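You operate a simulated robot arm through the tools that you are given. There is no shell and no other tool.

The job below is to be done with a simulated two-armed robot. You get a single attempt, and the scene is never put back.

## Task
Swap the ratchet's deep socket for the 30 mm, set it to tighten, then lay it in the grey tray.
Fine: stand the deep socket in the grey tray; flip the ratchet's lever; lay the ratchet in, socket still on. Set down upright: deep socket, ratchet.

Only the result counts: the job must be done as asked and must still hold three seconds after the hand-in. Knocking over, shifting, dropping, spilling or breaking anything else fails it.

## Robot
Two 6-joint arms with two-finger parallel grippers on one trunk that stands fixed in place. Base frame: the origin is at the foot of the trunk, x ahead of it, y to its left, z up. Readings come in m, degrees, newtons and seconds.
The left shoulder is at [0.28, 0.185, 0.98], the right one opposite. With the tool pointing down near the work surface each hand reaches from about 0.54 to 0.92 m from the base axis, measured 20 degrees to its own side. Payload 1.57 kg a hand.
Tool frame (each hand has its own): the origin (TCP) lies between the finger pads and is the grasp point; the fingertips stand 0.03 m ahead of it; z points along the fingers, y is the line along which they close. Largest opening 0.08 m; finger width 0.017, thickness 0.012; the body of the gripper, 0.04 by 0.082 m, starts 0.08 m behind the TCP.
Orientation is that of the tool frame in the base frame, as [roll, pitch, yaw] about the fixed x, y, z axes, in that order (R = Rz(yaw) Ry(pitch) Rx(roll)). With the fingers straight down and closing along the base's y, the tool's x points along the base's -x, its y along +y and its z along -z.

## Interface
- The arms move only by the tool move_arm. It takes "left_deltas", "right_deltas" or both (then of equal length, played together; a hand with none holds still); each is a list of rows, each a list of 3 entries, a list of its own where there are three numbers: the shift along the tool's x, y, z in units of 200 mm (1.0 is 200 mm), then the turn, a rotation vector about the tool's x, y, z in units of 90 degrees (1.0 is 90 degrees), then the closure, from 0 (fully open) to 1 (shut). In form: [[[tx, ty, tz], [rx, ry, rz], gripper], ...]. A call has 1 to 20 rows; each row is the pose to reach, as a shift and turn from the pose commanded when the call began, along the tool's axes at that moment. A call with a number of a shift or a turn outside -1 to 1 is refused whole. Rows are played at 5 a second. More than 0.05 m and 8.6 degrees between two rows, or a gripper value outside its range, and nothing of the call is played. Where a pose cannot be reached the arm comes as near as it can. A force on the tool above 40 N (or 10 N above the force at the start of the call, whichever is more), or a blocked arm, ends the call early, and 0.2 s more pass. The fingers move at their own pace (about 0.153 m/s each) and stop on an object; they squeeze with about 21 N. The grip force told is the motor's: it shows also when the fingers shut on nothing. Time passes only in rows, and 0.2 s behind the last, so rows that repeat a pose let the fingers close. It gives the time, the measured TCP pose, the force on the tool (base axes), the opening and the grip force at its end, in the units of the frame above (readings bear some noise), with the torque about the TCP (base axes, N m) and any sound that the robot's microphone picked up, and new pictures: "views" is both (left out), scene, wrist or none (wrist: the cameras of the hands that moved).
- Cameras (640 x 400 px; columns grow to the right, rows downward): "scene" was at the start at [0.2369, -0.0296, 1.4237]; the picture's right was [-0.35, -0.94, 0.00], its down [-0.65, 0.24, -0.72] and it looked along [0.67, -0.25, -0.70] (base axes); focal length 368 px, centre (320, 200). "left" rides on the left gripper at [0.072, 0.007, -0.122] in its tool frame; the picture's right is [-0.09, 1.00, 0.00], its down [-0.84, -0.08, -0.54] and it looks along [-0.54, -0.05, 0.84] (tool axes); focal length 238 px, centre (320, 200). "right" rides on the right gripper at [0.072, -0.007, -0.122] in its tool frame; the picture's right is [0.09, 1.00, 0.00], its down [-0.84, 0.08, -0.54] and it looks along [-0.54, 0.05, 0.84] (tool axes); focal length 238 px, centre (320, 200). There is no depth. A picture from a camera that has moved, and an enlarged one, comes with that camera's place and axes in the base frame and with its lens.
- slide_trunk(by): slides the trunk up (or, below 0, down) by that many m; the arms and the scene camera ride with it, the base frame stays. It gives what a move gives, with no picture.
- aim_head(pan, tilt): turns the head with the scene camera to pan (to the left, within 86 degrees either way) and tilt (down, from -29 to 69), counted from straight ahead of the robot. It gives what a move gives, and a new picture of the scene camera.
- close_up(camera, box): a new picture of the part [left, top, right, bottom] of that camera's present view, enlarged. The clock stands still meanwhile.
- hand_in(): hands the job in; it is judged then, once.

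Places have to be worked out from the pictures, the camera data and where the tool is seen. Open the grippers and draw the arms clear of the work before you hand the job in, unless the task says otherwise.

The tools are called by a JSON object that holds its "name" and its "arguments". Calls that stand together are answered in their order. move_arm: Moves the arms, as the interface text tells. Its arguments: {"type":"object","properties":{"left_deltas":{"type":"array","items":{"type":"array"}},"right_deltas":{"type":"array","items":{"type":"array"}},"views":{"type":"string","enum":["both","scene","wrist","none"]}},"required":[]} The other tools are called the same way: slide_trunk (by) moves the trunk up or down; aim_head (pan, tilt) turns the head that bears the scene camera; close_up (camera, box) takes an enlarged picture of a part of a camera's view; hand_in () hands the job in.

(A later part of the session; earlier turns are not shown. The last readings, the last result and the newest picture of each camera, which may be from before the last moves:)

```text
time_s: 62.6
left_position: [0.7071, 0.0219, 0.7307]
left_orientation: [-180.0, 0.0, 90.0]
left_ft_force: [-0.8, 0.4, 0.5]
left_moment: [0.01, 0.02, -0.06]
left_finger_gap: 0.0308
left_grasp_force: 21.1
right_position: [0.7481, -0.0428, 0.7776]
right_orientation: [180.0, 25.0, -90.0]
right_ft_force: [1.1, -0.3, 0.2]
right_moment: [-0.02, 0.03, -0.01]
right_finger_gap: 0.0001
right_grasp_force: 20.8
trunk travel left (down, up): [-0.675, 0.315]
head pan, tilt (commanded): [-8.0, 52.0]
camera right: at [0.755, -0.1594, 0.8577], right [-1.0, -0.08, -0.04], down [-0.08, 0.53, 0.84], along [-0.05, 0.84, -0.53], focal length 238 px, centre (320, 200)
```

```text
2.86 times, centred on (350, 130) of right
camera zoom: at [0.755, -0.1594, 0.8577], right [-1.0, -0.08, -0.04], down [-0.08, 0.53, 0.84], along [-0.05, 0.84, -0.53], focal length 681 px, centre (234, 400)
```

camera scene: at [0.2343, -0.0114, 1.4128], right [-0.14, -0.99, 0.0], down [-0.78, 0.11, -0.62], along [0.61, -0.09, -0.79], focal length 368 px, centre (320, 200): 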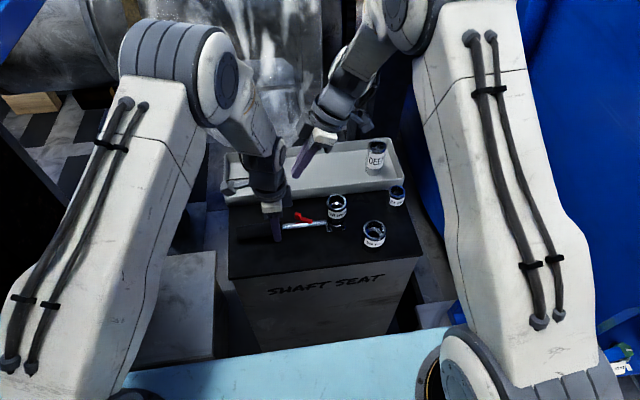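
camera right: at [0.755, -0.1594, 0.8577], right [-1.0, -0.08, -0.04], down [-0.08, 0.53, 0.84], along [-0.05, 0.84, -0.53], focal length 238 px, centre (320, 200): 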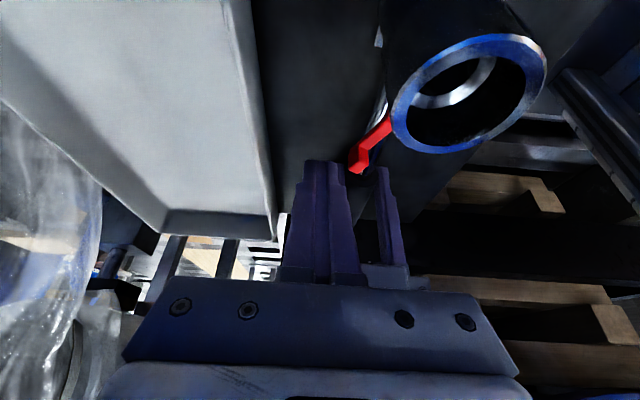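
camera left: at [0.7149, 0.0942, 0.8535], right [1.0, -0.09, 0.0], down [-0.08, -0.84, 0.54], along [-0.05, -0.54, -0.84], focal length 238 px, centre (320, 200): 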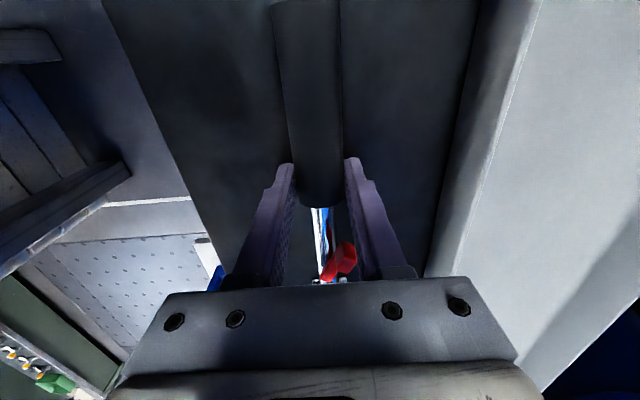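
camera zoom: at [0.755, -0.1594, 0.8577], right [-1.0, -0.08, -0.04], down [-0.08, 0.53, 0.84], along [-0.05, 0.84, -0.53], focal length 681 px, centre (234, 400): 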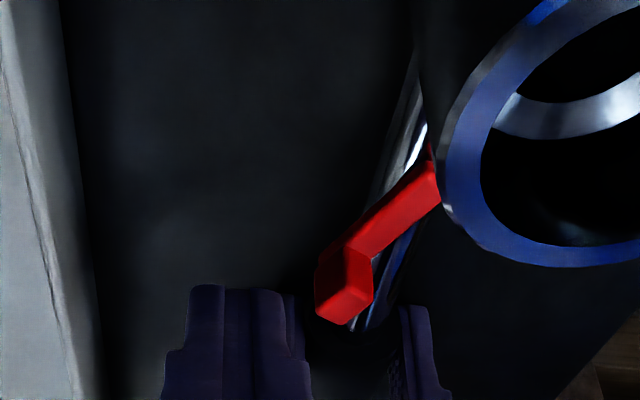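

The fingertips are right beside the tab on its +x side. I'll go down the last 20 mm to tab height, then begin pushing in -x in small steps.

{"name": "move_arm", "arguments": {"right_deltas": [[[0.018, 0, 0.045], [0, 0, 0], 1.0], [[0.0367, 0, 0.0904], [0, 0, 0], 1.0], [[0.0367, 0, 0.0904], [0, 0, 0], 1.0]], "views": "none"}}

{"name": "move_arm", "arguments": {"right_deltas": [[[0, 0.02, 0], [0, 0, 0], 1.0], [[0, 0.04, 0], [0, 0, 0], 1.0], [[0, 0.06, 0], [0, 0, 0], 1.0], [[0, 0.06, 0], [0, 0, 0], 1.0]], "views": "none"}}

{"name": "close_up", "arguments": {"camera": "scene", "box": [270, 180, 350, 240]}}

{"name": "close_up", "arguments": {"camera": "right", "box": [270, 60, 430, 200]}}

{"name": "close_up", "arguments": {"camera": "left", "box": [260, 180, 420, 290]}}

```text
time_s: 63.4
left_position: [0.708, 0.0225, 0.7314]
left_orientation: [180.0, 0.0, 90.0]
left_ft_force: [0.1, -0.2, 0.1]
left_moment: [0.0, 0.02, -0.04]
left_finger_gap: 0.0307
left_grasp_force: 20.8
right_position: [0.7482, -0.0429, 0.7574]
right_orientation: [180.0, 25.1, -90.0]
right_ft_force: [-0.3, -0.6, 0.0]
right_moment: [0.02, 0.0, 0.03]
right_finger_gap: 0.0001
right_grasp_force: 20.8
trunk travel left (down, up): [-0.675, 0.315]
head pan, tilt (commanded): [-8.0, 52.0]
```

```text
time_s: 64.4
left_position: [0.7058, 0.0218, 0.7308]
left_orientation: [180.0, 0.0, 89.9]
left_ft_force: [-3.4, -3.2, 1.0]
left_moment: [-0.04, -0.02, -0.11]
left_finger_gap: 0.0304
left_grasp_force: 20.8
right_position: [0.7378, -0.0413, 0.758]
right_orientation: [-179.9, 25.0, -89.9]
right_ft_force: [4.7, 4.4, -1.6]
right_moment: [0.09, -0.1, -0.13]
right_finger_gap: 0.0002
right_grasp_force: 21.2
trunk travel left (down, up): [-0.675, 0.315]
head pan, tilt (commanded): [-8.0, 52.0]
```

```text
6.67 times, centred on (310, 210) of scene
camera zoom: at [0.2344, -0.0114, 1.4127], right [-0.14, -0.99, 0.0], down [-0.78, 0.11, -0.62], along [0.61, -0.09, -0.79], focal length 2457 px, centre (387, 133)
```

zoom: 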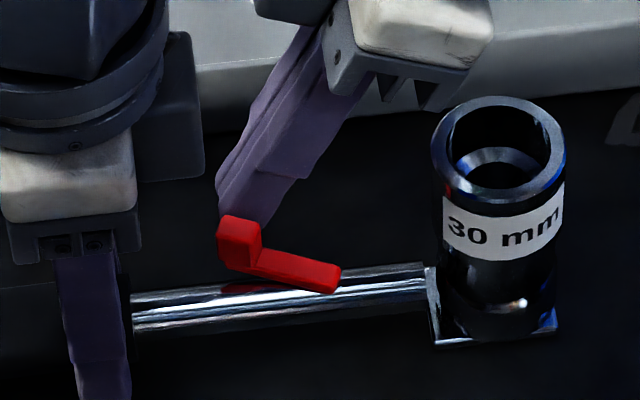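

```text
2.86 times, centred on (350, 130) of right
camera zoom: at [0.7433, -0.1579, 0.8392], right [-1.0, -0.08, -0.04], down [-0.08, 0.53, 0.85], along [-0.05, 0.84, -0.53], focal length 681 px, centre (234, 400)
```

zoom: 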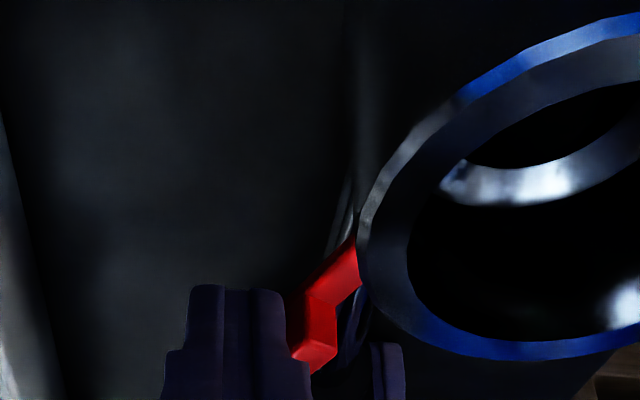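

```text
3.64 times, centred on (340, 235) of left
camera zoom: at [0.7149, 0.094, 0.8535], right [1.0, -0.09, 0.0], down [-0.08, -0.84, 0.54], along [-0.05, -0.54, -0.84], focal length 867 px, centre (247, 73)
```

zoom: 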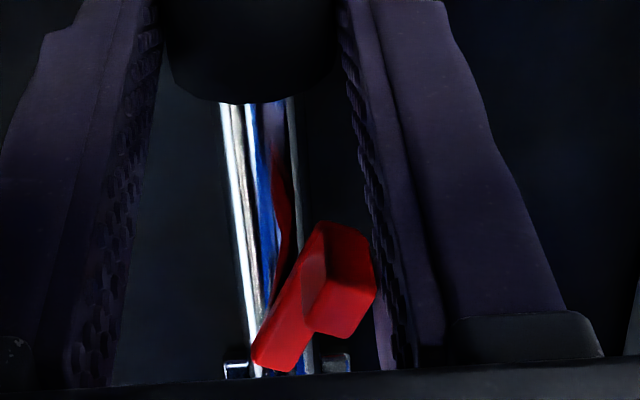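

The fingertips are touching the tab (about 5 N), so I'll keep pushing in -x in small steps.

{"name": "move_arm", "arguments": {"right_deltas": [[[0, 0.015, 0], [0, 0, 0], 1.0], [[0, 0.03, 0], [0, 0, 0], 1.0], [[0, 0.045, 0], [0, 0, 0], 1.0], [[0, 0.045, 0], [0, 0, 0], 1.0]], "views": "none"}}

{"name": "close_up", "arguments": {"camera": "scene", "box": [270, 180, 350, 240]}}

{"name": "close_up", "arguments": {"camera": "left", "box": [260, 180, 420, 290]}}

```text
time_s: 65.4
left_position: [0.7076, 0.0217, 0.73]
left_orientation: [-179.9, 0.0, 90.0]
left_ft_force: [-3.4, -3.4, 0.7]
left_moment: [-0.06, 0.16, -0.1]
left_finger_gap: 0.0306
left_grasp_force: 21.3
right_position: [0.7276, -0.0425, 0.7576]
right_orientation: [179.8, 25.0, -90.0]
right_ft_force: [1.5, 0.0, 0.2]
right_moment: [0.02, -0.03, -0.02]
right_finger_gap: 0.0002
right_grasp_force: 20.9
trunk travel left (down, up): [-0.675, 0.315]
head pan, tilt (commanded): [-8.0, 52.0]
```

```text
6.67 times, centred on (310, 210) of scene
camera zoom: at [0.2342, -0.0116, 1.4128], right [-0.14, -0.99, 0.0], down [-0.78, 0.11, -0.62], along [0.61, -0.09, -0.79], focal length 2457 px, centre (387, 133)
```

zoom: 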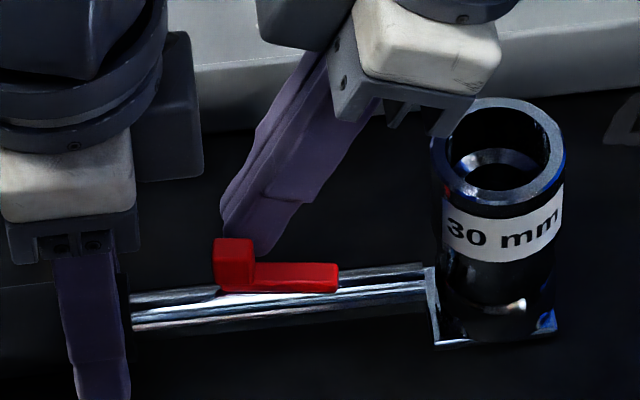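

```text
3.64 times, centred on (340, 235) of left
camera zoom: at [0.7149, 0.0941, 0.8535], right [1.0, -0.09, 0.0], down [-0.08, -0.84, 0.54], along [-0.05, -0.54, -0.84], focal length 867 px, centre (247, 73)
```

zoom: 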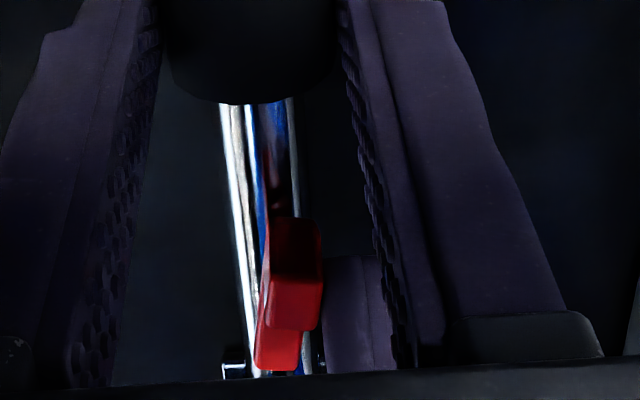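

The lever is swinging and is now nearly along the shaft. I'll continue pushing over to the near side.

{"name": "move_arm", "arguments": {"right_deltas": [[[0, 0.015, 0], [0, 0, 0], 1.0], [[0, 0.03, 0], [0, 0, 0], 1.0], [[0, 0.045, 0], [0, 0, 0], 1.0], [[0, 0.06, 0], [0, 0, 0], 1.0], [[0, 0.06, 0], [0, 0, 0], 1.0]], "views": "none"}}

{"name": "close_up", "arguments": {"camera": "scene", "box": [270, 180, 350, 240]}}

{"name": "close_up", "arguments": {"camera": "left", "box": [260, 180, 420, 290]}}

```text
time_s: 66.6
left_position: [0.7067, 0.0234, 0.7311]
left_orientation: [180.0, -0.1, 90.0]
left_ft_force: [-4.6, -5.0, 0.5]
left_moment: [-0.06, 0.17, -0.2]
left_finger_gap: 0.0305
left_grasp_force: 20.5
right_position: [0.7157, -0.0422, 0.7592]
right_orientation: [179.9, 25.0, -90.0]
right_ft_force: [3.1, 5.3, 1.3]
right_moment: [0.15, -0.09, -0.08]
right_finger_gap: 0.0
right_grasp_force: 21.2
trunk travel left (down, up): [-0.675, 0.315]
head pan, tilt (commanded): [-8.0, 52.0]
```

```text
6.67 times, centred on (310, 210) of scene
camera zoom: at [0.2343, -0.0115, 1.4128], right [-0.14, -0.99, 0.0], down [-0.78, 0.11, -0.62], along [0.61, -0.09, -0.79], focal length 2457 px, centre (387, 133)
```

zoom: 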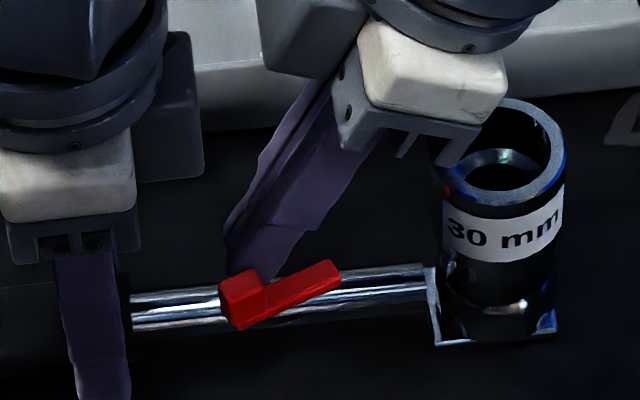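

```text
3.64 times, centred on (340, 235) of left
camera zoom: at [0.7149, 0.0942, 0.8535], right [1.0, -0.09, 0.0], down [-0.08, -0.84, 0.54], along [-0.05, -0.54, -0.84], focal length 867 px, centre (247, 73)
```

zoom: 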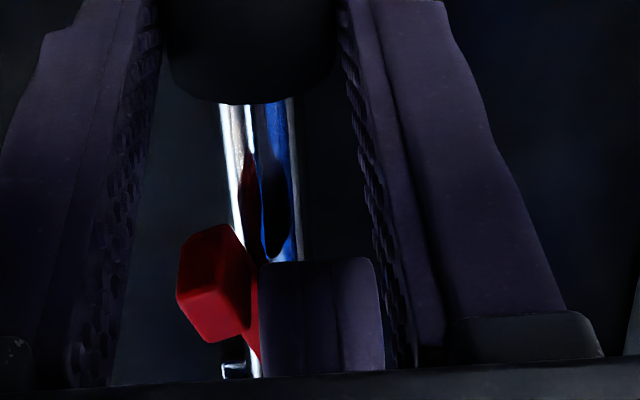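

The lever has crossed to the near side. I'll push slightly further, a few millimetres at a time, to bring it to its stop while watching the force.

{"name": "move_arm", "arguments": {"right_deltas": [[[0, 0.01, 0], [0, 0, 0], 1.0], [[0, 0.02, 0], [0, 0, 0], 1.0], [[0, 0.02, 0], [0, 0, 0], 1.0]], "views": "none"}}

{"name": "close_up", "arguments": {"camera": "scene", "box": [270, 180, 350, 240]}}

{"name": "close_up", "arguments": {"camera": "left", "box": [260, 180, 420, 290]}}

```text
time_s: 67.4
left_position: [0.7072, 0.0219, 0.731]
left_orientation: [-179.9, 0.1, 90.0]
left_ft_force: [-5.9, -2.1, 1.5]
left_moment: [-0.39, 0.03, -0.26]
left_finger_gap: 0.0307
left_grasp_force: 21.0
right_position: [0.712, -0.0413, 0.7587]
right_orientation: [-179.9, 25.0, -90.0]
right_ft_force: [9.1, 1.1, 0.7]
right_moment: [0.02, -0.28, -0.05]
right_finger_gap: 0.0001
right_grasp_force: 20.5
trunk travel left (down, up): [-0.675, 0.315]
head pan, tilt (commanded): [-8.0, 52.0]
```

```text
6.67 times, centred on (310, 210) of scene
camera zoom: at [0.2344, -0.0115, 1.4128], right [-0.14, -0.99, 0.0], down [-0.78, 0.11, -0.62], along [0.61, -0.09, -0.79], focal length 2457 px, centre (387, 133)
```

zoom: 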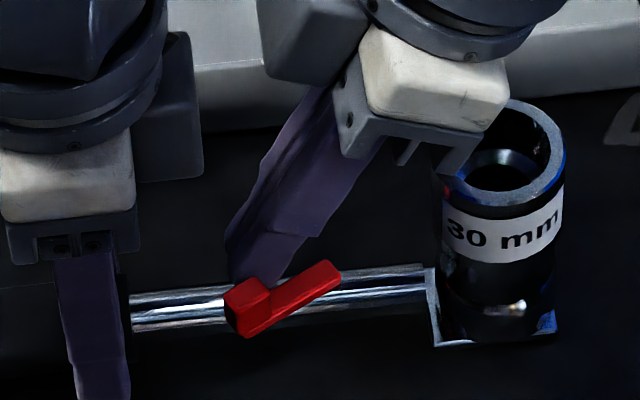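

```text
3.64 times, centred on (340, 235) of left
camera zoom: at [0.7149, 0.0942, 0.8535], right [1.0, -0.09, 0.0], down [-0.08, -0.84, 0.54], along [-0.05, -0.54, -0.84], focal length 867 px, centre (247, 73)
```

zoom: 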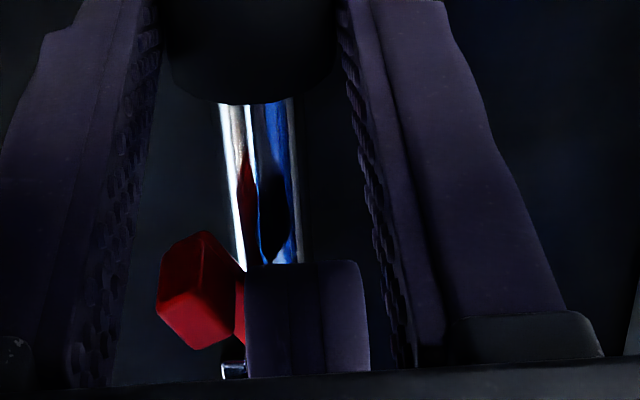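

The force rose to 9 N, but the tab (x≈0.696) is not yet the mirror of where it started (about 0.689 expected). I'll push 2 mm at a time and compare.

{"name": "move_arm", "arguments": {"right_deltas": [[[0, 0.01, 0], [0, 0, 0], 1.0], [[0, 0.01, 0], [0, 0, 0], 1.0]], "views": "none"}}

{"name": "close_up", "arguments": {"camera": "scene", "box": [270, 180, 350, 240]}}

{"name": "close_up", "arguments": {"camera": "left", "box": [260, 180, 420, 290]}}

```text
time_s: 68.0
left_position: [0.7057, 0.0224, 0.7317]
left_orientation: [-179.8, -0.1, 90.0]
left_ft_force: [-12.6, -1.2, 3.3]
left_moment: [-0.22, 0.07, -0.36]
left_finger_gap: 0.0306
left_grasp_force: 21.3
right_position: [0.7114, -0.0416, 0.7598]
right_orientation: [-179.8, 25.0, -90.1]
right_ft_force: [14.6, 2.3, 2.8]
right_moment: [0.06, -0.38, -0.09]
right_finger_gap: 0.0003
right_grasp_force: 21.0
trunk travel left (down, up): [-0.675, 0.315]
head pan, tilt (commanded): [-8.0, 52.0]
```

```text
6.67 times, centred on (310, 210) of scene
camera zoom: at [0.2342, -0.0114, 1.4129], right [-0.14, -0.99, 0.0], down [-0.78, 0.11, -0.62], along [0.61, -0.09, -0.79], focal length 2457 px, centre (387, 133)
```

zoom: 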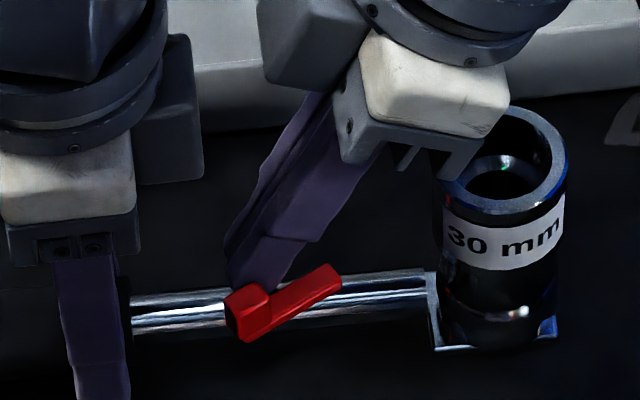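

```text
3.64 times, centred on (340, 235) of left
camera zoom: at [0.7142, 0.0943, 0.8534], right [1.0, -0.09, 0.0], down [-0.08, -0.84, 0.54], along [-0.05, -0.54, -0.84], focal length 867 px, centre (247, 73)
```

zoom: 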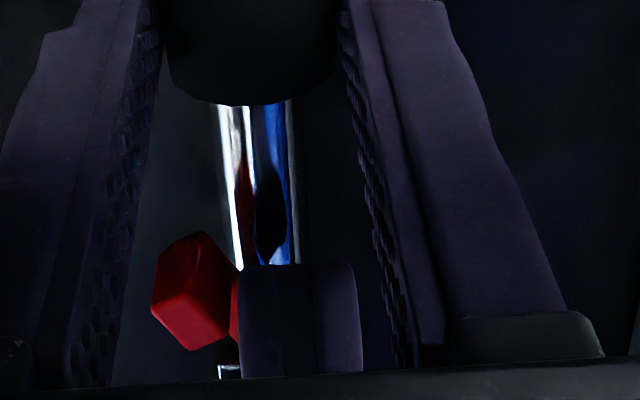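

The force is now 14.6 N and the whole ratchet is starting to move, so the lever is at its stop. I'll back off the fingertips and look.

{"name": "move_arm", "arguments": {"right_deltas": [[[0, -0.03, 0], [0, 0, 0], 1.0], [[0, -0.06, 0], [0, 0, 0], 1.0], [[0, -0.1, 0], [0, 0, 0], 1.0], [[-0.03, -0.1, -0.1], [0, 0, 0], 1.0], [[-0.09, -0.1, -0.25], [0, 0, 0], 1.0], [[-0.16, -0.1, -0.42], [0, 0, 0], 1.0], [[-0.16, -0.1, -0.42], [0, 0, 0], 1.0]], "views": "wrist"}}

{"name": "close_up", "arguments": {"camera": "scene", "box": [270, 180, 350, 240]}}

{"name": "close_up", "arguments": {"camera": "left", "box": [260, 180, 420, 290]}}

{"name": "close_up", "arguments": {"camera": "right", "box": [290, 20, 430, 160]}}

```text
time_s: 69.6
left_position: [0.7071, 0.0227, 0.7303]
left_orientation: [-180.0, 0.0, 90.1]
left_ft_force: [1.3, 1.6, 0.5]
left_moment: [-0.47, 0.01, 0.06]
left_finger_gap: 0.031
left_grasp_force: 21.1
right_position: [0.729, -0.0487, 0.8491]
right_orientation: [-180.0, 25.0, -90.1]
right_ft_force: [-0.7, 0.4, -0.6]
right_moment: [0.0, -0.04, -0.02]
right_finger_gap: 0.0002
right_grasp_force: 21.5
trunk travel left (down, up): [-0.675, 0.315]
head pan, tilt (commanded): [-8.0, 52.0]
camera right: at [0.7355, -0.1652, 0.9286], right [-1.0, -0.08, -0.04], down [-0.08, 0.53, 0.85], along [-0.05, 0.84, -0.53], focal length 238 px, centre (320, 200)
```

right: 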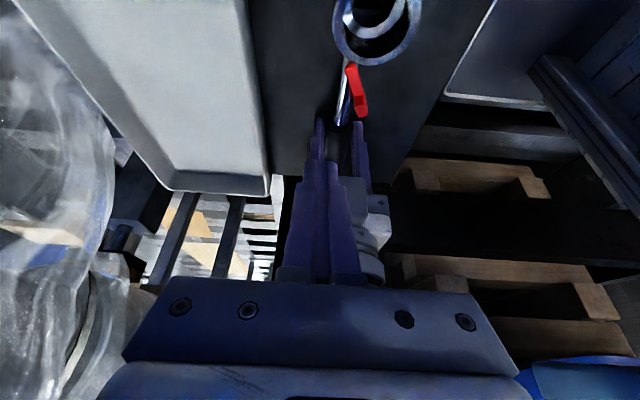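

```text
6.67 times, centred on (310, 210) of scene
camera zoom: at [0.2343, -0.0114, 1.4128], right [-0.14, -0.99, 0.0], down [-0.78, 0.11, -0.62], along [0.61, -0.09, -0.79], focal length 2457 px, centre (387, 133)
```

zoom: 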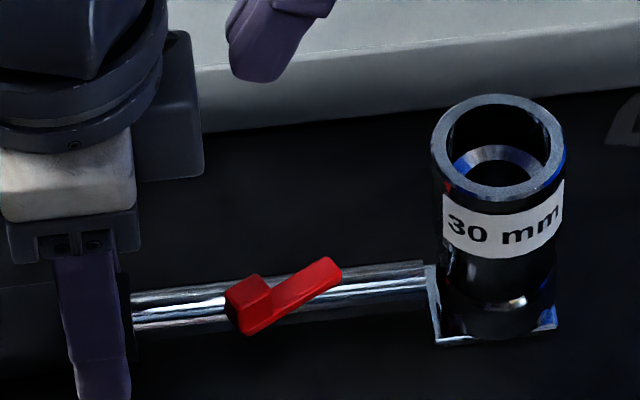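

```text
3.64 times, centred on (340, 235) of left
camera zoom: at [0.715, 0.0942, 0.8536], right [1.0, -0.09, 0.0], down [-0.08, -0.84, 0.54], along [-0.05, -0.54, -0.84], focal length 867 px, centre (247, 73)
```

zoom: 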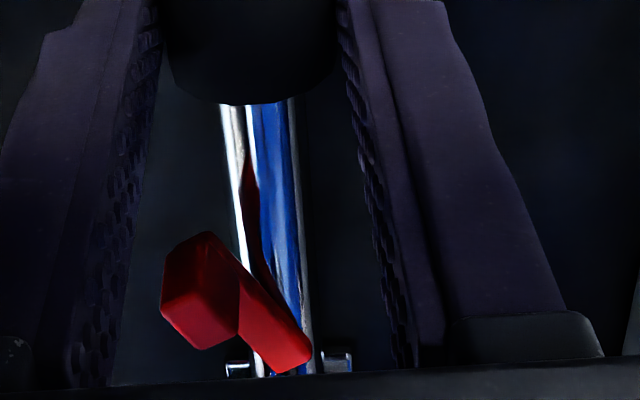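

```text
2.86 times, centred on (360, 90) of right
camera zoom: at [0.7355, -0.1652, 0.9286], right [-1.0, -0.08, -0.04], down [-0.08, 0.53, 0.85], along [-0.05, 0.84, -0.53], focal length 681 px, centre (206, 514)
```

zoom: 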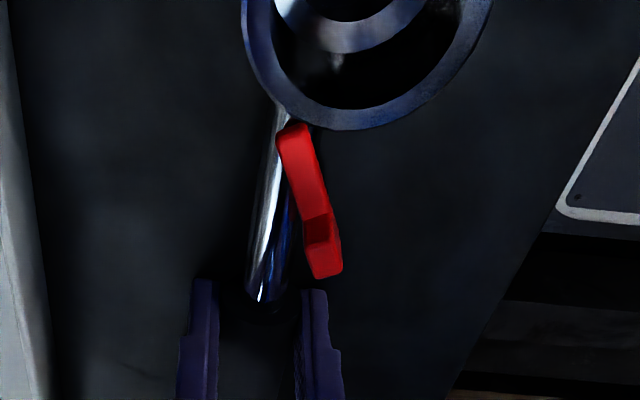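

The lever now sits at the mirror position on the near side, so it is flipped. I'll lift the left hand a few millimetres to learn the ratchet's weight and balance at this grip, with the right hand clear.

{"name": "move_arm", "arguments": {"left_deltas": [[[0, 0, -0.01], [0, 0, 0], 1.0], [[0, 0, -0.02], [0, 0, 0], 1.0], [[0, 0, -0.03], [0, 0, 0], 1.0], [[0, 0, -0.04], [0, 0, 0], 1.0], [[0, 0, -0.04], [0, 0, 0], 1.0]], "views": "none"}}

{"name": "close_up", "arguments": {"camera": "scene", "box": [220, 170, 380, 260]}}

```text
time_s: 70.8
left_position: [0.7081, 0.0235, 0.7396]
left_orientation: [180.0, 0.1, 90.0]
left_ft_force: [-0.5, 0.4, -7.4]
left_moment: [0.42, -0.01, -0.02]
left_finger_gap: 0.0305
left_grasp_force: 20.7
right_position: [0.7291, -0.0482, 0.8481]
right_orientation: [180.0, 25.0, -90.0]
right_ft_force: [-0.3, 0.4, 0.2]
right_moment: [-0.01, 0.03, -0.04]
right_finger_gap: 0.0
right_grasp_force: 21.6
trunk travel left (down, up): [-0.675, 0.315]
head pan, tilt (commanded): [-8.0, 52.0]
```

```text
4.00 times, centred on (300, 215) of scene
camera zoom: at [0.2346, -0.0115, 1.4127], right [-0.14, -0.99, 0.0], down [-0.78, 0.11, -0.62], along [0.61, -0.09, -0.79], focal length 1474 px, centre (400, 140)
```

zoom: 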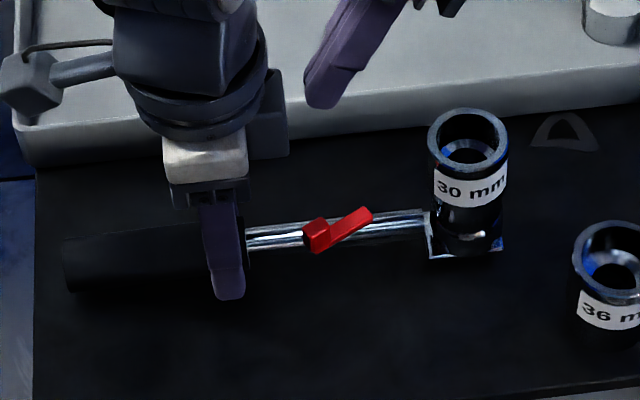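

The ratchet weighs about 7.4 N with its balance point near y≈-0.034, and the grip held it level. To clear the bag over the tray I'll regrip with the left hand leaning back 12°. I'll set the ratchet down, open and rise, while the right hand retreats.

{"name": "move_arm", "arguments": {"left_deltas": [[[0, 0, 0.02], [0, 0, 0], 1.0], [[0, 0, 0.04], [0, 0, 0], 1.0], [[0, 0, 0.04], [0, 0, 0], 1.0], [[0, 0, 0.04], [0, 0, 0], 0.38], [[0, 0, 0.04], [0, 0, 0], 0.38], [[0, 0, -0.04], [0, 0, 0], 0.38], [[0, 0, -0.15], [0, 0, 0], 0.38], [[0, 0, -0.25], [0, 0, 0], 0.38], [[0, 0, -0.25], [0, 0, 0], 0.38]], "right_deltas": [[[0.1, 0.093, -0.125], [0, 0.05, 0], 1.0], [[0.2, 0.186, -0.25], [0, 0.1, 0], 1.0], [[0.3, 0.279, -0.375], [0, 0.15, 0], 1.0], [[0.4, 0.371, -0.5], [0, 0.2, 0], 1.0], [[0.5, 0.464, -0.626], [0, 0.24, 0], 1.0], [[0.6, 0.557, -0.75], [0, 0.278, 0], 0.8], [[0.695, 0.65, -0.876], [0, 0.278, 0], 0.5], [[0.695, 0.65, -0.876], [0, 0.278, 0], 0.3], [[0.695, 0.65, -0.876], [0, 0.278, 0], 0.3]], "views": "both"}}

{"name": "close_up", "arguments": {"camera": "scene", "box": [220, 130, 420, 260]}}

{"name": "close_up", "arguments": {"camera": "left", "box": [220, 100, 420, 290]}}

```text
time_s: 72.8
left_position: [0.7066, 0.0218, 0.7887]
left_orientation: [-180.0, -0.1, 90.0]
left_ft_force: [0.0, 0.9, 0.5]
left_moment: [-0.02, -0.01, -0.02]
left_finger_gap: 0.0498
left_grasp_force: 0.0
right_position: [0.6002, -0.2493, 0.9488]
right_orientation: [180.0, 0.0, -90.0]
right_ft_force: [0.9, 0.4, -0.3]
right_moment: [-0.01, 0.03, -0.03]
right_finger_gap: 0.0558
right_grasp_force: 0.0
trunk travel left (down, up): [-0.675, 0.315]
head pan, tilt (commanded): [-8.0, 52.0]
camera scene: at [0.2342, -0.0115, 1.4128], right [-0.14, -0.99, 0.0], down [-0.78, 0.11, -0.62], along [0.61, -0.09, -0.79], focal length 368 px, centre (320, 200)
camera right: at [0.6068, -0.3209, 1.0708], right [-1.0, -0.09, 0.0], down [-0.08, 0.84, 0.54], along [-0.05, 0.54, -0.84], focal length 238 px, centre (320, 200)
camera left: at [0.7148, 0.0933, 0.912], right [1.0, -0.09, 0.0], down [-0.08, -0.84, 0.54], along [-0.05, -0.54, -0.84], focal length 238 px, centre (320, 200)
```

scene: 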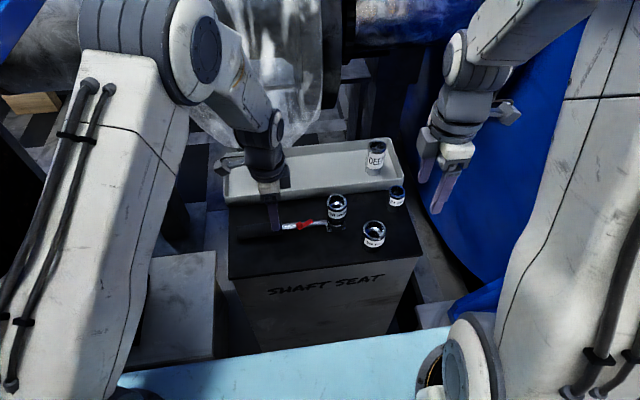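
right: 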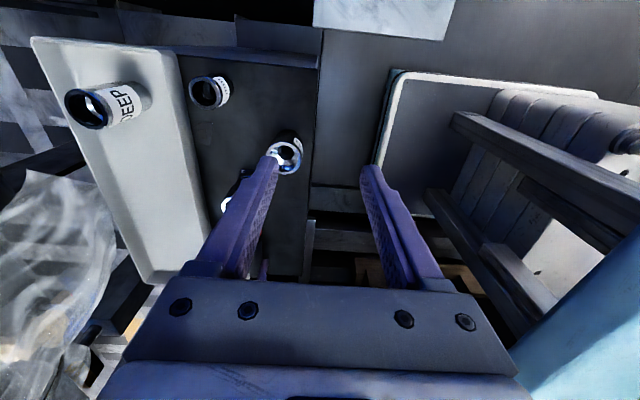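
left: 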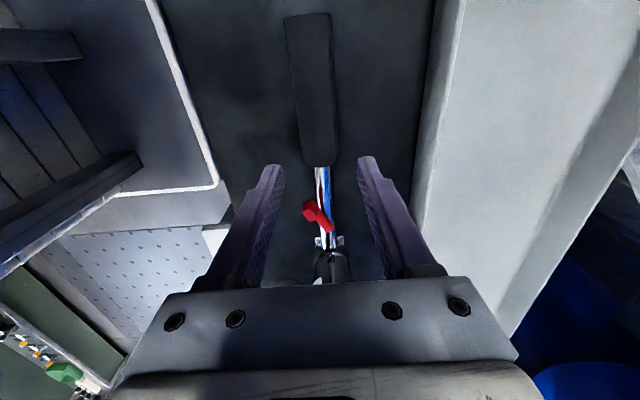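

```text
3.08 times, centred on (320, 195) of scene
camera zoom: at [0.2342, -0.0115, 1.4128], right [-0.14, -0.99, 0.0], down [-0.78, 0.11, -0.62], along [0.61, -0.09, -0.79], focal length 1134 px, centre (320, 215)
```

zoom: 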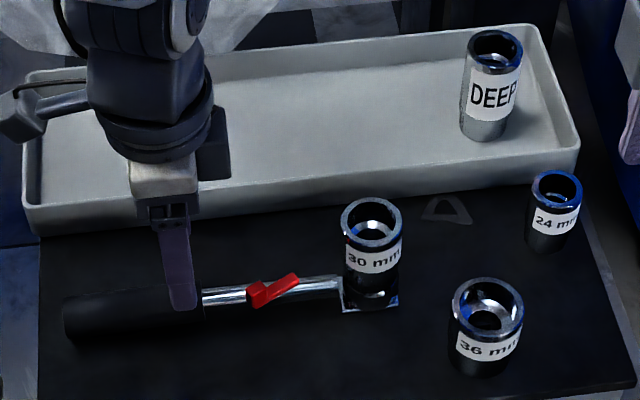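

```text
2.11 times, centred on (320, 195) of left
camera zoom: at [0.7148, 0.0933, 0.912], right [1.0, -0.09, 0.0], down [-0.08, -0.84, 0.54], along [-0.05, -0.54, -0.84], focal length 502 px, centre (320, 210)
```

zoom: 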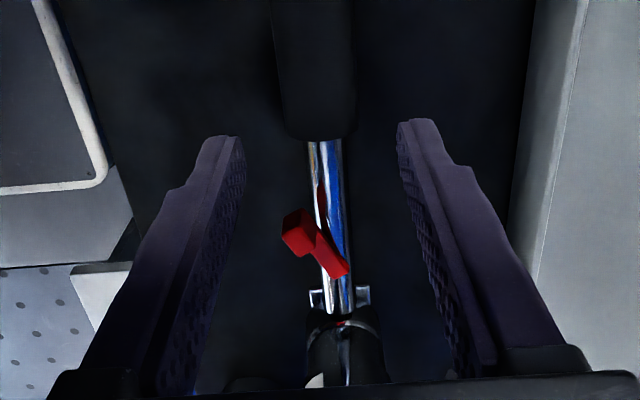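

The lever has stayed over and the socket is still seated. I'll tilt the left hand 12° (top towards the robot) and move in along its own axis to straddle the handle at y≈0.02.

{"name": "move_arm", "arguments": {"left_deltas": [[[0, 0, 0], [-0.0667, 0, 0], 0.475], [[0, 0, 0], [-0.1333, 0, 0], 0.475], [[0, 0, 0], [-0.1333, 0, 0], 0.475]], "views": "none"}}

{"name": "move_arm", "arguments": {"left_deltas": [[[-0.009, -0.0769, 0.0], [0, 0, 0], 0.475], [[-0.009, -0.0769, 0.08], [0, 0, 0], 0.475], [[-0.009, -0.0769, 0.14], [0, 0, 0], 0.475], [[-0.009, -0.0769, 0.14], [0, 0, 0], 0.475]], "views": "wrist"}}

{"name": "close_up", "arguments": {"camera": "scene", "box": [220, 150, 340, 250]}}

{"name": "close_up", "arguments": {"camera": "left", "box": [220, 100, 420, 290]}}

```text
time_s: 73.6
left_position: [0.7078, 0.0209, 0.7887]
left_orientation: [167.9, 0.0, 89.9]
left_ft_force: [-0.1, 0.5, 0.2]
left_moment: [0.03, -0.03, 0.0]
left_finger_gap: 0.042
left_grasp_force: 0.1
right_position: [0.6009, -0.2494, 0.949]
right_orientation: [180.0, 0.0, -90.0]
right_ft_force: [0.1, -0.9, -0.3]
right_moment: [0.0, 0.0, 0.0]
right_finger_gap: 0.0563
right_grasp_force: 0.1
trunk travel left (down, up): [-0.675, 0.315]
head pan, tilt (commanded): [-8.0, 52.0]
```

```text
time_s: 74.6
left_position: [0.6971, 0.0196, 0.7581]
left_orientation: [168.1, 0.0, 89.9]
left_ft_force: [-0.2, -0.5, 0.2]
left_moment: [0.01, -0.07, 0.01]
left_finger_gap: 0.042
left_grasp_force: 0.0
right_position: [0.6004, -0.2478, 0.9501]
right_orientation: [-180.0, 0.0, -89.9]
right_ft_force: [-0.7, -0.2, -0.8]
right_moment: [-0.01, -0.02, -0.04]
right_finger_gap: 0.056
right_grasp_force: 0.1
trunk travel left (down, up): [-0.675, 0.315]
head pan, tilt (commanded): [-8.0, 52.0]
camera left: at [0.6797, 0.0921, 0.8798], right [0.97, -0.09, 0.21], down [-0.19, -0.84, 0.51], along [0.13, -0.54, -0.83], focal length 238 px, centre (320, 200)
```

left: 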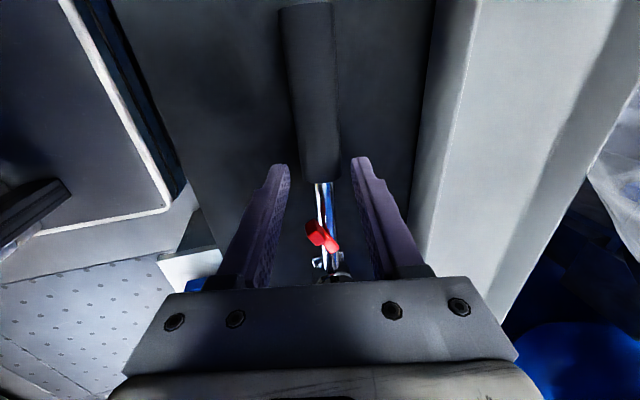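

```text
4.00 times, centred on (280, 200) of scene
camera zoom: at [0.2344, -0.0115, 1.4127], right [-0.14, -0.99, 0.0], down [-0.78, 0.11, -0.62], along [0.61, -0.09, -0.79], focal length 1474 px, centre (480, 200)
```

zoom: 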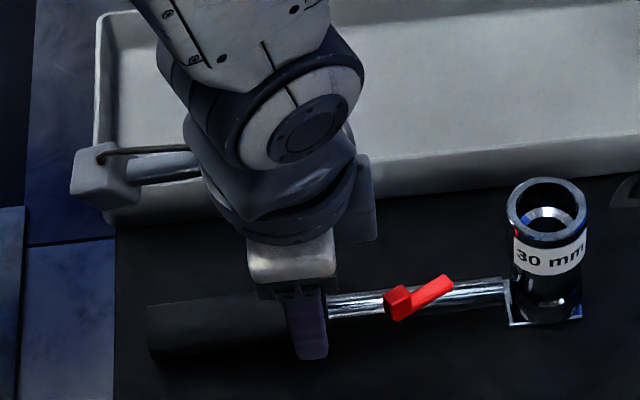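

```text
2.11 times, centred on (320, 195) of left
camera zoom: at [0.6797, 0.0921, 0.8798], right [0.97, -0.09, 0.21], down [-0.19, -0.84, 0.51], along [0.13, -0.54, -0.83], focal length 502 px, centre (320, 210)
```

zoom: 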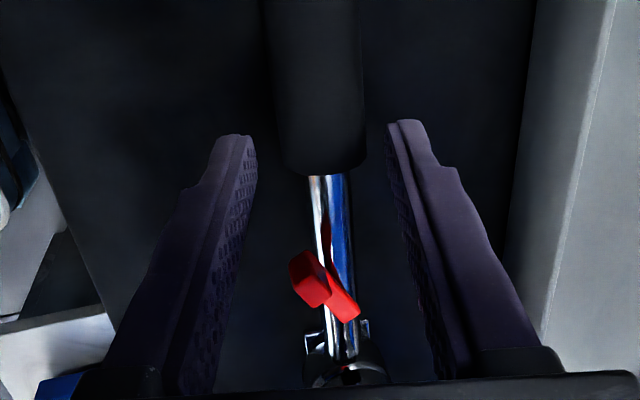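

The handle lies between the tilted fingers. I'll move in the last 23 mm along the tool axis and close, allowing time for the grip to settle.

{"name": "move_arm", "arguments": {"left_deltas": [[[0, 0, 0.04], [0, 0, 0], 0.475], [[0, 0, 0.08], [0, 0, 0], 0.475], [[0, 0, 0.113], [0, 0, 0], 0.475], [[0, 0, 0.113], [0, 0, 0], 0.475]], "views": "none"}}

{"name": "move_arm", "arguments": {"left_deltas": [[[0, 0, 0], [0, 0, 0], 0.6], [[0, 0, 0], [0, 0, 0], 0.8], [[0, 0, 0], [0, 0, 0], 1.0], [[0, 0, 0], [0, 0, 0], 1.0], [[0, 0, 0], [0, 0, 0], 1.0], [[0, 0, 0], [0, 0, 0], 1.0]], "views": "wrist"}}

{"name": "close_up", "arguments": {"camera": "scene", "box": [220, 150, 380, 250]}}

{"name": "close_up", "arguments": {"camera": "left", "box": [220, 100, 420, 290]}}

```text
time_s: 75.6
left_position: [0.702, 0.0207, 0.7358]
left_orientation: [168.0, 0.1, 90.0]
left_ft_force: [-0.4, 0.6, 0.1]
left_moment: [0.01, 0.05, 0.02]
left_finger_gap: 0.042
left_grasp_force: 0.1
right_position: [0.6006, -0.2483, 0.9481]
right_orientation: [-180.0, 0.0, -90.0]
right_ft_force: [0.4, -0.3, 0.6]
right_moment: [-0.01, -0.02, 0.0]
right_finger_gap: 0.0556
right_grasp_force: 0.1
trunk travel left (down, up): [-0.675, 0.315]
head pan, tilt (commanded): [-8.0, 52.0]
```

```text
time_s: 77.0
left_position: [0.7037, 0.0212, 0.7363]
left_orientation: [168.0, 0.0, 90.0]
left_ft_force: [2.3, 0.7, 0.7]
left_moment: [-0.09, -0.08, 0.18]
left_finger_gap: 0.0305
left_grasp_force: 21.0
right_position: [0.6, -0.2476, 0.9488]
right_orientation: [179.9, 0.0, -90.1]
right_ft_force: [-0.1, -0.3, 0.0]
right_moment: [0.0, -0.03, -0.02]
right_finger_gap: 0.0561
right_grasp_force: 0.1
trunk travel left (down, up): [-0.675, 0.315]
head pan, tilt (commanded): [-8.0, 52.0]
camera left: at [0.6848, 0.0922, 0.8577], right [0.97, -0.09, 0.21], down [-0.19, -0.84, 0.51], along [0.13, -0.54, -0.83], focal length 238 px, centre (320, 200)
```

left: 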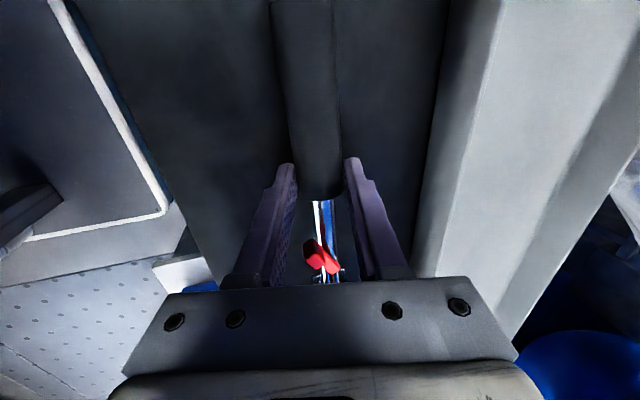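

```text
4.00 times, centred on (300, 200) of scene
camera zoom: at [0.2344, -0.0115, 1.4127], right [-0.14, -0.99, 0.0], down [-0.78, 0.11, -0.62], along [0.61, -0.09, -0.79], focal length 1474 px, centre (400, 200)
```

zoom: 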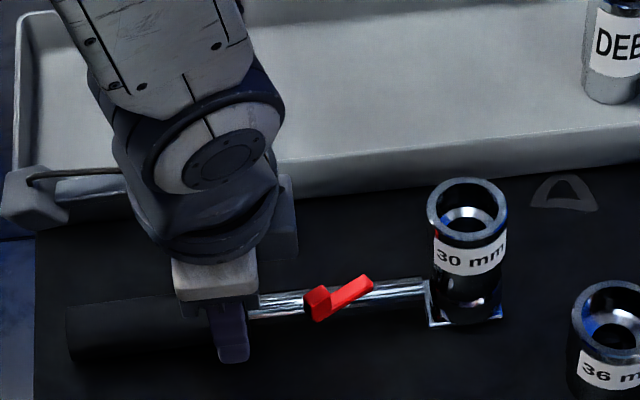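

```text
2.11 times, centred on (320, 195) of left
camera zoom: at [0.6848, 0.0922, 0.8577], right [0.97, -0.09, 0.21], down [-0.19, -0.84, 0.51], along [0.13, -0.54, -0.83], focal length 502 px, centre (320, 210)
```

zoom: 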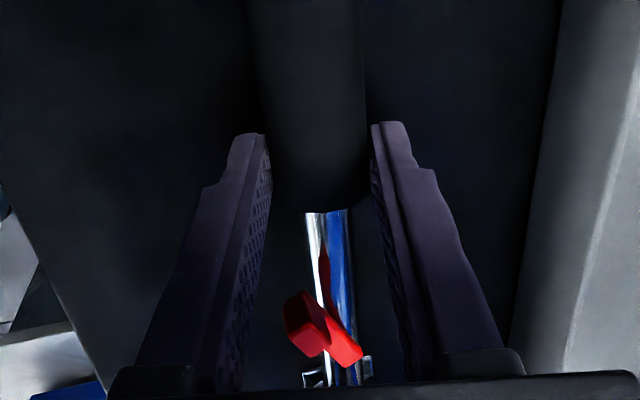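

The tilted grip is set (gap 0.0305, 21 N). I'll lift vertically by 12 mm slowly, then check that it stays level.

{"name": "move_arm", "arguments": {"left_deltas": [[[0, 0.0025, -0.0117], [0, 0, 0], 1.0], [[0, 0.005, -0.0235], [0, 0, 0], 1.0], [[0, 0.0075, -0.0352], [0, 0, 0], 1.0], [[0, 0.01, -0.047], [0, 0, 0], 1.0], [[0, 0.0125, -0.0587], [0, 0, 0], 1.0], [[0, 0.0125, -0.0587], [0, 0, 0], 1.0]], "views": "none"}}

{"name": "close_up", "arguments": {"camera": "scene", "box": [220, 150, 380, 250]}}

{"name": "close_up", "arguments": {"camera": "left", "box": [220, 100, 420, 290]}}

```text
time_s: 78.4
left_position: [0.7033, 0.021, 0.7485]
left_orientation: [168.1, -0.1, 90.0]
left_ft_force: [0.1, -0.2, -6.8]
left_moment: [0.39, 0.03, 0.01]
left_finger_gap: 0.0307
left_grasp_force: 20.9
right_position: [0.6003, -0.2481, 0.9481]
right_orientation: [-180.0, 0.0, -90.0]
right_ft_force: [-0.6, 0.1, 0.0]
right_moment: [0.03, -0.01, 0.02]
right_finger_gap: 0.0561
right_grasp_force: 0.0
trunk travel left (down, up): [-0.675, 0.315]
head pan, tilt (commanded): [-8.0, 52.0]
```

```text
4.00 times, centred on (300, 200) of scene
camera zoom: at [0.2346, -0.0115, 1.4127], right [-0.14, -0.99, 0.0], down [-0.78, 0.11, -0.62], along [0.61, -0.09, -0.79], focal length 1474 px, centre (400, 200)
```

zoom: 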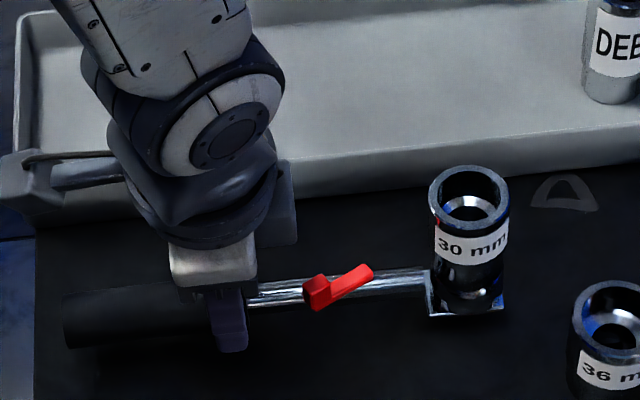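

```text
2.11 times, centred on (320, 195) of left
camera zoom: at [0.6848, 0.092, 0.8696], right [0.97, -0.09, 0.21], down [-0.19, -0.84, 0.51], along [0.13, -0.54, -0.83], focal length 502 px, centre (320, 210)
```

zoom: 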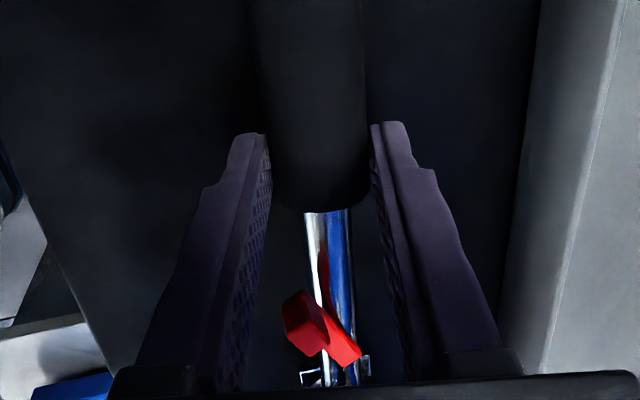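

It is level, with a 6.8 N load and no slip. I'll raise it about 46 mm more so it clears the tray rim (z≈0.735), gently.

{"name": "move_arm", "arguments": {"left_deltas": [[[0, 0.004, -0.019], [0, 0, 0], 1.0], [[0, 0.01, -0.047], [0, 0, 0], 1.0], [[0, 0.017, -0.08], [0, 0, 0], 1.0], [[0, 0.025, -0.1175], [0, 0, 0], 1.0], [[0, 0.033, -0.155], [0, 0, 0], 1.0], [[0, 0.04, -0.188], [0, 0, 0], 1.0], [[0, 0.045, -0.212], [0, 0, 0], 1.0], [[0, 0.0478, -0.225], [0, 0, 0], 1.0], [[0, 0.0478, -0.225], [0, 0, 0], 1.0]], "views": "both"}}

{"name": "close_up", "arguments": {"camera": "scene", "box": [220, 130, 380, 250]}}

{"name": "close_up", "arguments": {"camera": "left", "box": [220, 100, 420, 290]}}

```text
time_s: 80.4
left_position: [0.7024, 0.0207, 0.7939]
left_orientation: [168.0, 0.0, 89.9]
left_ft_force: [0.9, 0.1, -8.0]
left_moment: [0.42, 0.02, -0.01]
left_finger_gap: 0.0306
left_grasp_force: 21.3
right_position: [0.6009, -0.2496, 0.9474]
right_orientation: [-179.9, 0.0, -89.9]
right_ft_force: [-0.5, -0.1, -0.3]
right_moment: [0.02, -0.04, -0.01]
right_finger_gap: 0.0561
right_grasp_force: 0.1
trunk travel left (down, up): [-0.675, 0.315]
head pan, tilt (commanded): [-8.0, 52.0]
camera scene: at [0.2346, -0.0115, 1.4127], right [-0.14, -0.99, 0.0], down [-0.78, 0.11, -0.62], along [0.61, -0.09, -0.79], focal length 368 px, centre (320, 200)
camera left: at [0.685, 0.0925, 0.9155], right [0.97, -0.09, 0.21], down [-0.19, -0.84, 0.51], along [0.13, -0.54, -0.83], focal length 238 px, centre (320, 200)
```

scene: 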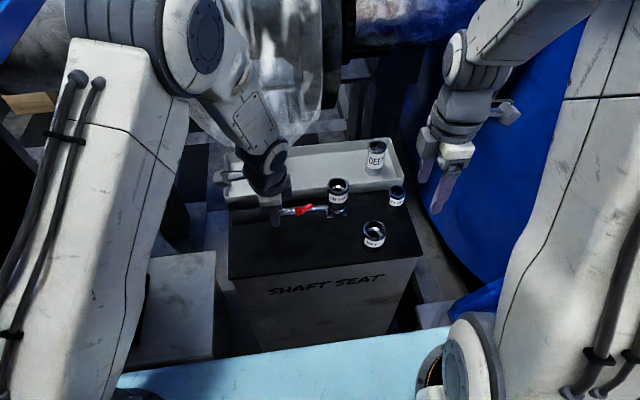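
left: 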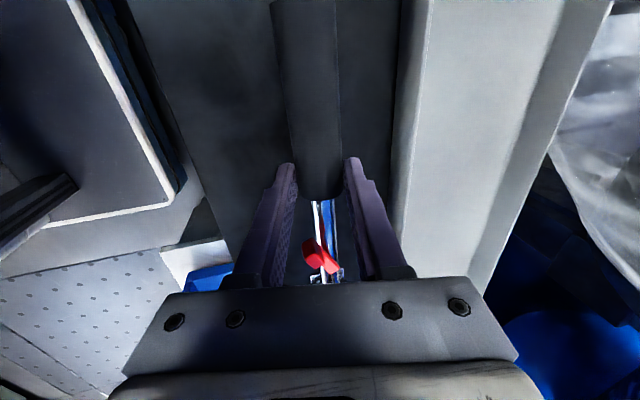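

```text
3.33 times, centred on (300, 190) of scene
camera zoom: at [0.2346, -0.0115, 1.4127], right [-0.14, -0.99, 0.0], down [-0.78, 0.11, -0.62], along [0.61, -0.09, -0.79], focal length 1228 px, centre (387, 233)
```

zoom: 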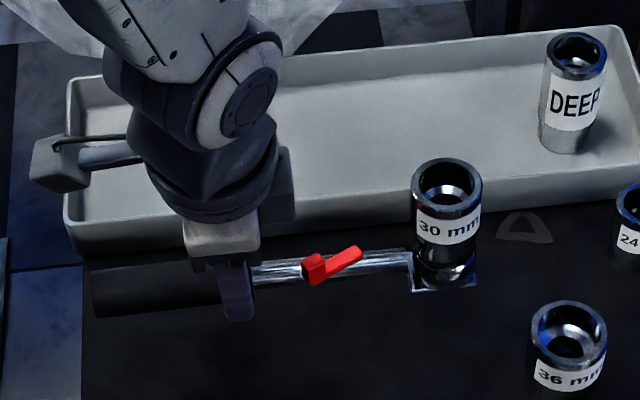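

```text
2.11 times, centred on (320, 195) of left
camera zoom: at [0.685, 0.0925, 0.9155], right [0.97, -0.09, 0.21], down [-0.19, -0.84, 0.51], along [0.13, -0.54, -0.83], focal length 502 px, centre (320, 210)
```

zoom: 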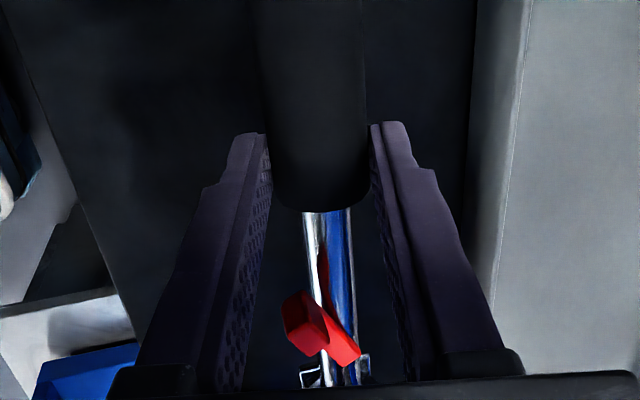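

It is held steadily, level within a degree or two. The tray's front rim top is at x≈0.80, so I'll carry the ratchet +x by 0.143 m to x≈0.85 and 10 mm to -y, in small even steps.

{"name": "move_arm", "arguments": {"left_deltas": [[[-0.002, 0.025, 0.0053], [0, 0, 0], 1.0], [[-0.005, 0.07, 0.0149], [0, 0, 0], 1.0], [[-0.01, 0.125, 0.0265], [0, 0, 0], 1.0], [[-0.015, 0.185, 0.0393], [0, 0, 0], 1.0], [[-0.02, 0.245, 0.052], [0, 0, 0], 1.0], [[-0.025, 0.305, 0.0648], [0, 0, 0], 1.0], [[-0.03, 0.365, 0.0775], [0, 0, 0], 1.0], [[-0.035, 0.425, 0.0903], [0, 0, 0], 1.0], [[-0.035, 0.425, 0.0903], [0, 0, 0], 1.0]], "views": "both"}}

{"name": "close_up", "arguments": {"camera": "scene", "box": [200, 90, 400, 230]}}

```text
time_s: 82.4
left_position: [0.7903, 0.0134, 0.7947]
left_orientation: [167.9, -0.1, 90.0]
left_ft_force: [0.3, -0.1, -7.6]
left_moment: [0.4, 0.02, 0.01]
left_finger_gap: 0.0304
left_grasp_force: 21.1
right_position: [0.6014, -0.2488, 0.9481]
right_orientation: [-179.9, 0.1, -90.0]
right_ft_force: [0.2, -1.1, -0.3]
right_moment: [0.01, 0.01, 0.0]
right_finger_gap: 0.056
right_grasp_force: 0.0
trunk travel left (down, up): [-0.675, 0.315]
head pan, tilt (commanded): [-8.0, 52.0]
camera scene: at [0.2347, -0.0115, 1.4127], right [-0.14, -0.99, 0.0], down [-0.78, 0.11, -0.62], along [0.61, -0.09, -0.79], focal length 368 px, centre (320, 200)
camera left: at [0.7716, 0.085, 0.9148], right [0.97, -0.09, 0.21], down [-0.19, -0.84, 0.51], along [0.13, -0.54, -0.83], focal length 238 px, centre (320, 200)
```

scene: 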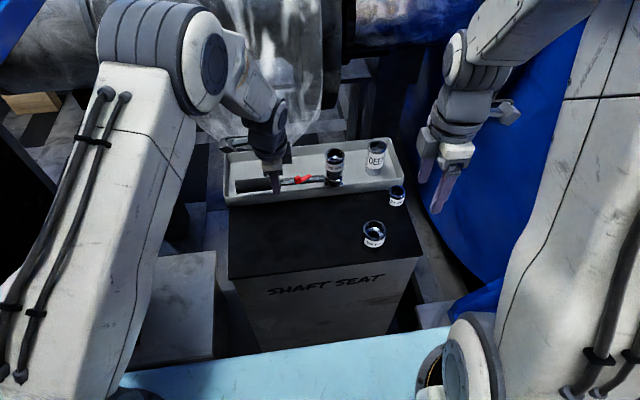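
left: 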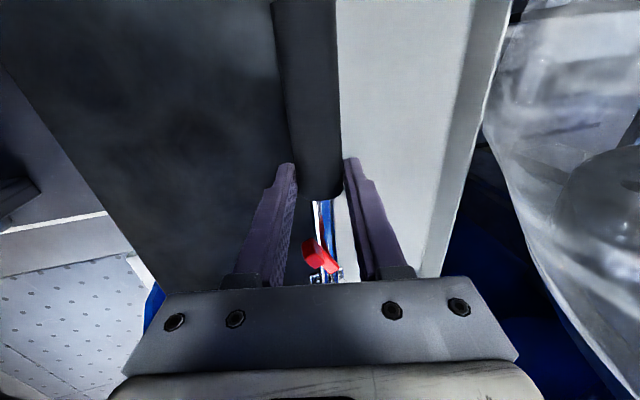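

```text
2.86 times, centred on (300, 160) of scene
camera zoom: at [0.2347, -0.0115, 1.4127], right [-0.14, -0.99, 0.0], down [-0.78, 0.11, -0.62], along [0.61, -0.09, -0.79], focal length 1053 px, centre (377, 314)
```

zoom: 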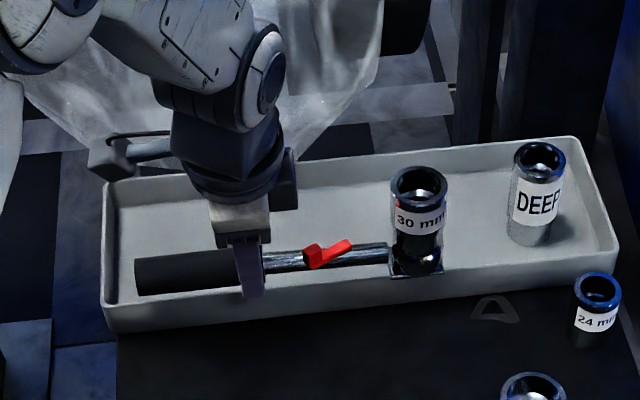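

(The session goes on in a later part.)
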